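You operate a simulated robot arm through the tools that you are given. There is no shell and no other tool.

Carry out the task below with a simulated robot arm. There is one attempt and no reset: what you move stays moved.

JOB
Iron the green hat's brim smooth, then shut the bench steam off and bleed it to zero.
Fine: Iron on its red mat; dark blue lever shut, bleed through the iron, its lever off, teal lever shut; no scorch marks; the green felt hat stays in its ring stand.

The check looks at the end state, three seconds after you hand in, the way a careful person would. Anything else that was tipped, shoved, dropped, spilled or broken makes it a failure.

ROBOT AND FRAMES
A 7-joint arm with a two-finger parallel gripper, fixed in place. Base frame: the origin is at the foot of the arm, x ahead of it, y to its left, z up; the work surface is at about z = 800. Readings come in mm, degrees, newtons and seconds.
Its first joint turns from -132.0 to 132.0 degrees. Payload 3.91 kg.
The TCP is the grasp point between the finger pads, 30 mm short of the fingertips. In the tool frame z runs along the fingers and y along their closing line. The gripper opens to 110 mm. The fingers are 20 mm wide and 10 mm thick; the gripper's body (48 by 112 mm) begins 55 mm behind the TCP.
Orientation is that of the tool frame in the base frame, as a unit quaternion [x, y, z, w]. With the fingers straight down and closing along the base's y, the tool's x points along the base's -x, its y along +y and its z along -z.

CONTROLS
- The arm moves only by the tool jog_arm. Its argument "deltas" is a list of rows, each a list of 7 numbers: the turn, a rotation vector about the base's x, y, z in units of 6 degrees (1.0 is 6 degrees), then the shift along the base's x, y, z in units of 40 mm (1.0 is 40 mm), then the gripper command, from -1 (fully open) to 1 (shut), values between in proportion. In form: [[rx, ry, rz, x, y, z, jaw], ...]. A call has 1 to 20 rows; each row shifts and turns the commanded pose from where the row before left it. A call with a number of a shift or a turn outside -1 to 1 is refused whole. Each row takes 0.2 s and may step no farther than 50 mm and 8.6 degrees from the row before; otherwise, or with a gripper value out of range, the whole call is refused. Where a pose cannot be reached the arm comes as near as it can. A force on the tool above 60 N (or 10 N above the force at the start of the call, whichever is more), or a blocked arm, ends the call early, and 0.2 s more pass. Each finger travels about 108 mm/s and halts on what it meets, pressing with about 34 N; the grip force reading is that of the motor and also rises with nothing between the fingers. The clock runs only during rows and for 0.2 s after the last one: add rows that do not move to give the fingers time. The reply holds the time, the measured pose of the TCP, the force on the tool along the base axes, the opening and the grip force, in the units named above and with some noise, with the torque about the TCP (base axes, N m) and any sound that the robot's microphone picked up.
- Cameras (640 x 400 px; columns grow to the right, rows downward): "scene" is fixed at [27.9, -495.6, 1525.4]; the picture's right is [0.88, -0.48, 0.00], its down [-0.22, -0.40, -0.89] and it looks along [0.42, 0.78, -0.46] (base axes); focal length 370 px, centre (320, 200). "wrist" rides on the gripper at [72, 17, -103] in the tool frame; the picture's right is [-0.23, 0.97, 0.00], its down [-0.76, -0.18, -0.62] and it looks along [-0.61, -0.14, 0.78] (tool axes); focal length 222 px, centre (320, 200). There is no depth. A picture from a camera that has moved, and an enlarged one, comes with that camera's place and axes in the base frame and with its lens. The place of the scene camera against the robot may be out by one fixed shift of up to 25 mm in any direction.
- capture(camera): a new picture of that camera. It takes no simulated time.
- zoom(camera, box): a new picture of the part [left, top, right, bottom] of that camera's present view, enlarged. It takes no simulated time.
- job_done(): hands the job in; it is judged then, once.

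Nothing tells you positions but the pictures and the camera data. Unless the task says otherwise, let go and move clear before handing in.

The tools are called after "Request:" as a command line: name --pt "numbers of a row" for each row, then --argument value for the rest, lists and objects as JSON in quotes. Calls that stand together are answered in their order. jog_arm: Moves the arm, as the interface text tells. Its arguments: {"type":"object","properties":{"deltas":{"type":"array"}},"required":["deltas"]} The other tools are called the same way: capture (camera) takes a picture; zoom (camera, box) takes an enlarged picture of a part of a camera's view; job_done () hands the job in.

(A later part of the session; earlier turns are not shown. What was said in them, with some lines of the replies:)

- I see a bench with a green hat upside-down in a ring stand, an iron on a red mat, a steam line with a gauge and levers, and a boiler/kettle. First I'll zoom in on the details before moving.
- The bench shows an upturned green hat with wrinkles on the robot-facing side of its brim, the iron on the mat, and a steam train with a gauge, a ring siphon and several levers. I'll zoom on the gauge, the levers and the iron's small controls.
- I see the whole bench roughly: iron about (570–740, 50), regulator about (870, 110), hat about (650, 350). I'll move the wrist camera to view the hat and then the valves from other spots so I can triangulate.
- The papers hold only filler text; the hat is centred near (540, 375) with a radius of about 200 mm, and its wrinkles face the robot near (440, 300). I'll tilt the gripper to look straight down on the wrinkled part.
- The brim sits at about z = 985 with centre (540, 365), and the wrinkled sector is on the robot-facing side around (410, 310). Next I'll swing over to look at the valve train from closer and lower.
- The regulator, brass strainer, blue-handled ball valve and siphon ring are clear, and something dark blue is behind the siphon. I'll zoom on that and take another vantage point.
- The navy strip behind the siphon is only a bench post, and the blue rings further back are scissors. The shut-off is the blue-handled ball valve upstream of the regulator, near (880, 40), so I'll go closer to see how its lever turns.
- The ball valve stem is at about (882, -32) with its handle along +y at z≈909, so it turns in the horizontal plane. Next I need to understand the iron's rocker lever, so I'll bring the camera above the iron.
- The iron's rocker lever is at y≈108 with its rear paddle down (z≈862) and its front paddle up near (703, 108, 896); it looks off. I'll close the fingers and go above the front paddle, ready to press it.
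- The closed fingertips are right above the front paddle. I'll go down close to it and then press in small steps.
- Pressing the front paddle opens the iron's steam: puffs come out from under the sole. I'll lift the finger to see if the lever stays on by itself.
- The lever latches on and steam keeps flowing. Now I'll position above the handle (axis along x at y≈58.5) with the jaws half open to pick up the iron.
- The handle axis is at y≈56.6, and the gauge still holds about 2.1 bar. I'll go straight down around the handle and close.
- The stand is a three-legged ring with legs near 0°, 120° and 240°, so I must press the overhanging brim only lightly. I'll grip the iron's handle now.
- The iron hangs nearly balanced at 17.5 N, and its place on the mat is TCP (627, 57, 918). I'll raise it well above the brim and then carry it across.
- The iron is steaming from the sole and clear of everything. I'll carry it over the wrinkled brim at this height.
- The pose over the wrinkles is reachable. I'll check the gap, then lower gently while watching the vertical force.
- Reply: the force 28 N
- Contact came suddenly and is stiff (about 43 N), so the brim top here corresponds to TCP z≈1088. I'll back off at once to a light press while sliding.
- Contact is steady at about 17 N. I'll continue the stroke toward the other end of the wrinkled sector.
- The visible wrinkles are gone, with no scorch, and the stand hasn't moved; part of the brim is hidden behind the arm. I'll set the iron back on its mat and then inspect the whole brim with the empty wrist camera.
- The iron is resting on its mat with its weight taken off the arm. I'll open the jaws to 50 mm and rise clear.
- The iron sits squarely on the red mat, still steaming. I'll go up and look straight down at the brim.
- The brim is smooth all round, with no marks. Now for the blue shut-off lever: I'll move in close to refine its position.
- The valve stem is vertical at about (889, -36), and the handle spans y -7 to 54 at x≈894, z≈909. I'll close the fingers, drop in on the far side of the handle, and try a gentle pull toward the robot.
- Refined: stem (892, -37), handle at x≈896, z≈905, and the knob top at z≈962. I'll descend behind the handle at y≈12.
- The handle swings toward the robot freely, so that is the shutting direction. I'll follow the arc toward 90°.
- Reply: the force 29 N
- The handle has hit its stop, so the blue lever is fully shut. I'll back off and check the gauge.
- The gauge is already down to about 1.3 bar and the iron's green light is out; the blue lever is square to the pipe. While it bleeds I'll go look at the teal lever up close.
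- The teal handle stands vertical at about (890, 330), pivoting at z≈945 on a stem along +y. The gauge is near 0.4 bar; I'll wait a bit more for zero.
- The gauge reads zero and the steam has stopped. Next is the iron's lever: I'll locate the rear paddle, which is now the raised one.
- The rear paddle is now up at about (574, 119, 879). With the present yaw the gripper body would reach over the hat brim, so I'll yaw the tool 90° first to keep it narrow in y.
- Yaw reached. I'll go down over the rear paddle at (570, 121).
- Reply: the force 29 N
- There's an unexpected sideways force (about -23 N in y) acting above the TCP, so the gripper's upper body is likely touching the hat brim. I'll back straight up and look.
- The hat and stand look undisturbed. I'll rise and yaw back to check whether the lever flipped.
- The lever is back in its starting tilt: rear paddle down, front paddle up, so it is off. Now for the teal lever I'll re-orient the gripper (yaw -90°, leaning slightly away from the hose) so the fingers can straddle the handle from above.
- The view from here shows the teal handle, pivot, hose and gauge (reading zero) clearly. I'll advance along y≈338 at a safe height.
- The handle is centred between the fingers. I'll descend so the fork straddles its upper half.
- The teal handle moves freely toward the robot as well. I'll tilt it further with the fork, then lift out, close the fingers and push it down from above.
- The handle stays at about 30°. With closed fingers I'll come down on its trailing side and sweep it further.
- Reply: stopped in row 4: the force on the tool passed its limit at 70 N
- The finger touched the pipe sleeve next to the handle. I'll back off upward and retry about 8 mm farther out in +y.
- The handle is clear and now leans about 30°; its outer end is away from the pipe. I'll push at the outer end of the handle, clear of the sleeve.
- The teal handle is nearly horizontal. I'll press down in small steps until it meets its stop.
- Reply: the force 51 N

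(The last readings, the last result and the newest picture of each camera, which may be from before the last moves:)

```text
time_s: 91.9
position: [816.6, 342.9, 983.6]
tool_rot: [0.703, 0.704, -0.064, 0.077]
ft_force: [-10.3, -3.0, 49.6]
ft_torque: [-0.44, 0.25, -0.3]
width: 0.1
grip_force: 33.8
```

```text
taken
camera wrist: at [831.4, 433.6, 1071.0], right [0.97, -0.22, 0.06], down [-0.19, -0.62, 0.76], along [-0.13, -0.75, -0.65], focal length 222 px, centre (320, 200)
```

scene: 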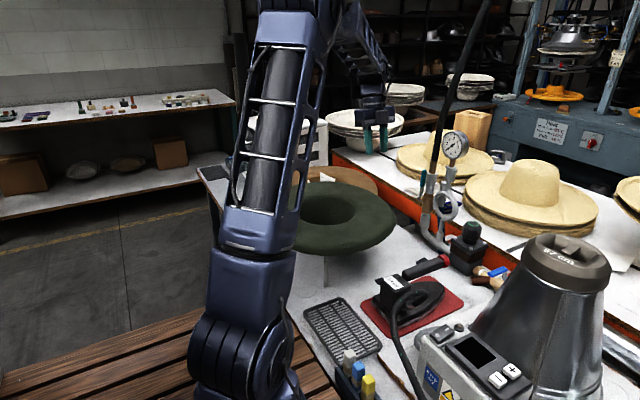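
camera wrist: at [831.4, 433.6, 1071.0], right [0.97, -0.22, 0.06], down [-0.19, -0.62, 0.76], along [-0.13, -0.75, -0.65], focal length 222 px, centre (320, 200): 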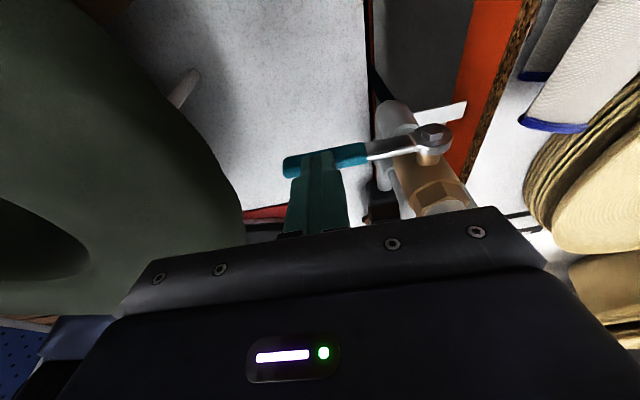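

The stop is reached (50 N), so the teal lever is shut. I'll lift off, retreat, and verify everything.

Request:
jog_arm --pt "0 0 0 0 0 0.2 1" --pt "0 0 0 0 0 0.6 1" --pt "0 0 0 0 0 0.9 1" --pt "0 0 0 0 0 0.9 1" --pt "0 0 0 0 0 0.9 1" --pt "0 0 0 -0.6 0 0.6 1" --pt "0 0 0 -0.9 0 0 1" --pt "0 0 0 -0.9 0 0 1" --pt "1 0 0 -0.8 0 0 1" --pt "1 0 0 0 0 0 1" --pt "0 0 0 0 0 0 1"

Request:
capture --camera "wrist"

Request:
capture --camera "scene"

Request:
zoom --camera "scene" --box '[434, 120, 484, 170]'

Request:
zoom --camera "scene" --box '[390, 150, 530, 300]'

```text
time_s: 94.3
position: [690.2, 342.5, 1143.7]
tool_rot: [0.706, 0.708, 0.007, 0.002]
ft_force: [0.3, 0.2, 0.0]
ft_torque: [-0.02, 0.01, -0.02]
width: 0.0
grip_force: 33.8
```

```text
taken
camera wrist: at [704.7, 413.5, 1248.6], right [0.97, -0.23, 0.01], down [-0.18, -0.77, 0.62], along [-0.13, -0.6, -0.79], focal length 222 px, centre (320, 200)
```

wrist: 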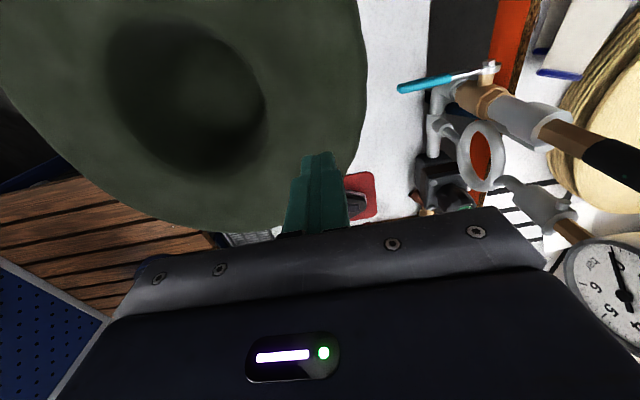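

```text
taken
```

scene: 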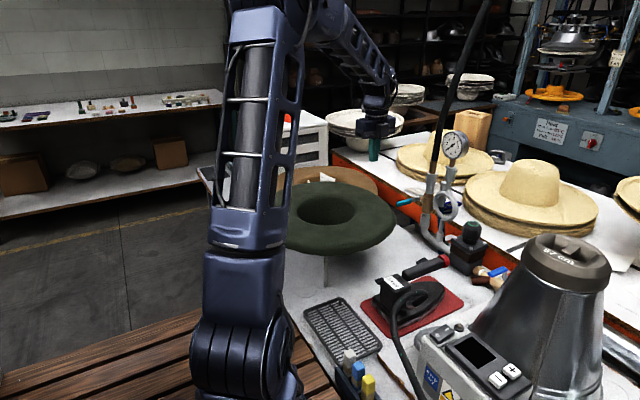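

```text
8.00 times, centred on (459, 145) of scene
camera zoom: at [27.9, -495.6, 1525.4], right [0.88, -0.48, 0.0], down [-0.22, -0.4, -0.89], along [0.42, 0.78, -0.46], focal length 2957 px, centre (-792, 640)
```

zoom: 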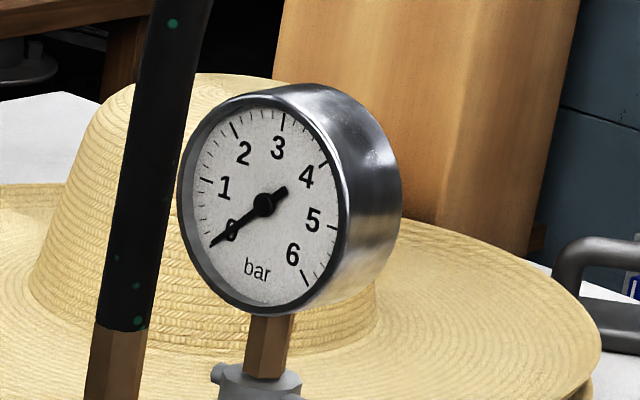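

```text
2.67 times, centred on (460, 225) of scene
camera zoom: at [27.9, -495.6, 1525.4], right [0.88, -0.48, 0.0], down [-0.22, -0.4, -0.89], along [0.42, 0.78, -0.46], focal length 986 px, centre (-53, 133)
```

zoom: 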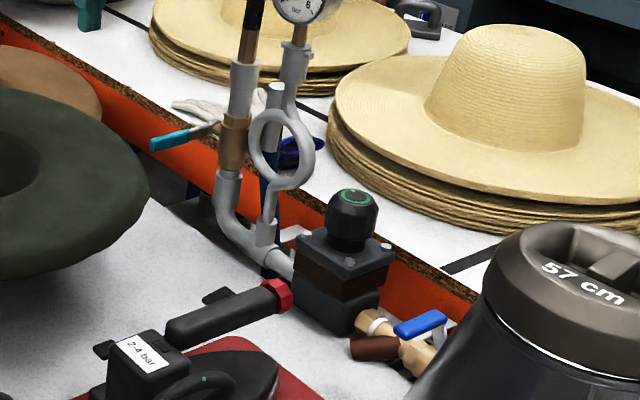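

Gauge at zero, and both valve levers are square to their pipes. Finally I'll yaw back and take a last look down at the hat brim and the iron.

Request:
jog_arm --pt "0 0 1 -0.2 0 0.4 1" --pt "0 0 1 -0.3 0 0.4 1" --pt "0 0 1 -0.3 0 0.4 1" --pt "0 0 1 -0.3 0 0.4 1" --pt "0 0 1 -0.3 0 0.4 1" --pt "0 0 1 -0.3 -0.05 0.4 1" --pt "0 0 1 -0.3 -0.05 0.4 0.5" --pt "0 0 1 -0.3 -0.05 0.2 0" --pt "0 0 1 -0.3 -0.05 0 0" --pt "0 0 1 -0.3 -0.05 0 0" --pt "0 0 1 -0.3 -0.05 0 0" --pt "0 0 1 -0.3 -0.05 0 0" --pt "0 0 1 -0.3 -0.05 0 0" --pt "0 0 1 -0.3 -0.05 0 0" --pt "0 0 1 -0.3 -0.05 0 0" --pt "0 1 0 0 0 0 0" --pt "0 1 0 0 0 0 0" --pt "0 1 0 0 0 0 0" --pt "0 0 0 0 0 0 0"

Request:
capture --camera "wrist"

Request:
zoom --camera "wrist" --box '[200, 0, 480, 180]'

Request:
zoom --camera "scene" --box '[255, 160, 475, 340]'

```text
time_s: 98.3
position: [513.3, 323.9, 1264.5]
tool_rot: [0.001, 0.987, 0.007, -0.16]
ft_force: [1.0, -0.8, -0.2]
ft_torque: [0.03, -0.01, -0.01]
width: 55.0
grip_force: 0.1
```

```text
taken
camera wrist: at [476.8, 337.5, 1385.6], right [0.22, 0.97, -0.06], down [0.92, -0.18, 0.35], along [0.33, -0.13, -0.94], focal length 222 px, centre (320, 200)
```

wrist: 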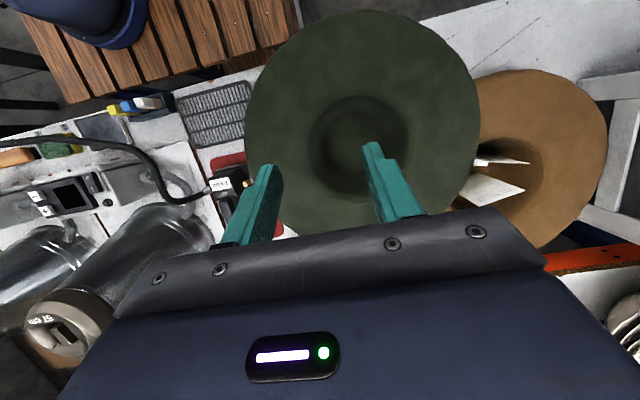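

```text
2.22 times, centred on (340, 90) of wrist
camera zoom: at [476.8, 337.5, 1385.6], right [0.22, 0.97, -0.06], down [0.92, -0.18, 0.35], along [0.33, -0.13, -0.94], focal length 494 px, centre (276, 444)
```

zoom: 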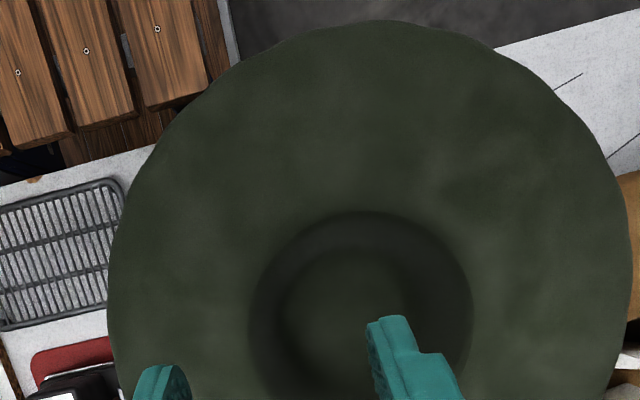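

```text
2.22 times, centred on (365, 250) of scene
camera zoom: at [27.9, -495.6, 1525.4], right [0.88, -0.48, 0.0], down [-0.22, -0.4, -0.89], along [0.42, 0.78, -0.46], focal length 821 px, centre (220, 89)
```

zoom: 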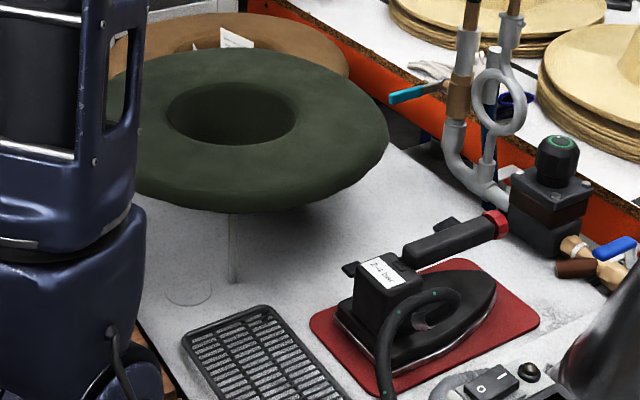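

Everything checks out in the last views. The brim is smooth and unmarked, and the hat is level in its stand. The iron is on its red mat with its lever off. The blue and teal levers are shut, the gauge reads zero and the arm is clear, so I'm handing in.

Request:
job_done

```text
The job is handed in.
```

I ironed the green hat's brim smooth, shut off the bench steam and bled it to zero, and handed the job in. I haven't seen the check's result.

- **Hat:** the wrinkles are gone, there are no scorch marks, and the hat is level in its ring stand, which has not moved.
- **Iron:** it is back on its red mat with its own lever off.
- **Blue lever:** turned to its stop, so the supply is shut. I took this as the "dark blue" lever because nothing else on the line had a blue handle.
- **Bleed:** the line bled out through the iron, and the gauge reads 0 bar.
- **Teal lever:** turned to its stop after the bleed and after the iron's lever was off.

The gripper made two contacts that weren't part of the job. It pressed against the edge of the hat brim (about 23 N sideways) while I was switching off the iron's lever. It also hit the pipe sleeve beside the teal lever (about 70 N). I backed off both times, and the last pictures show no movement or damage at either spot.
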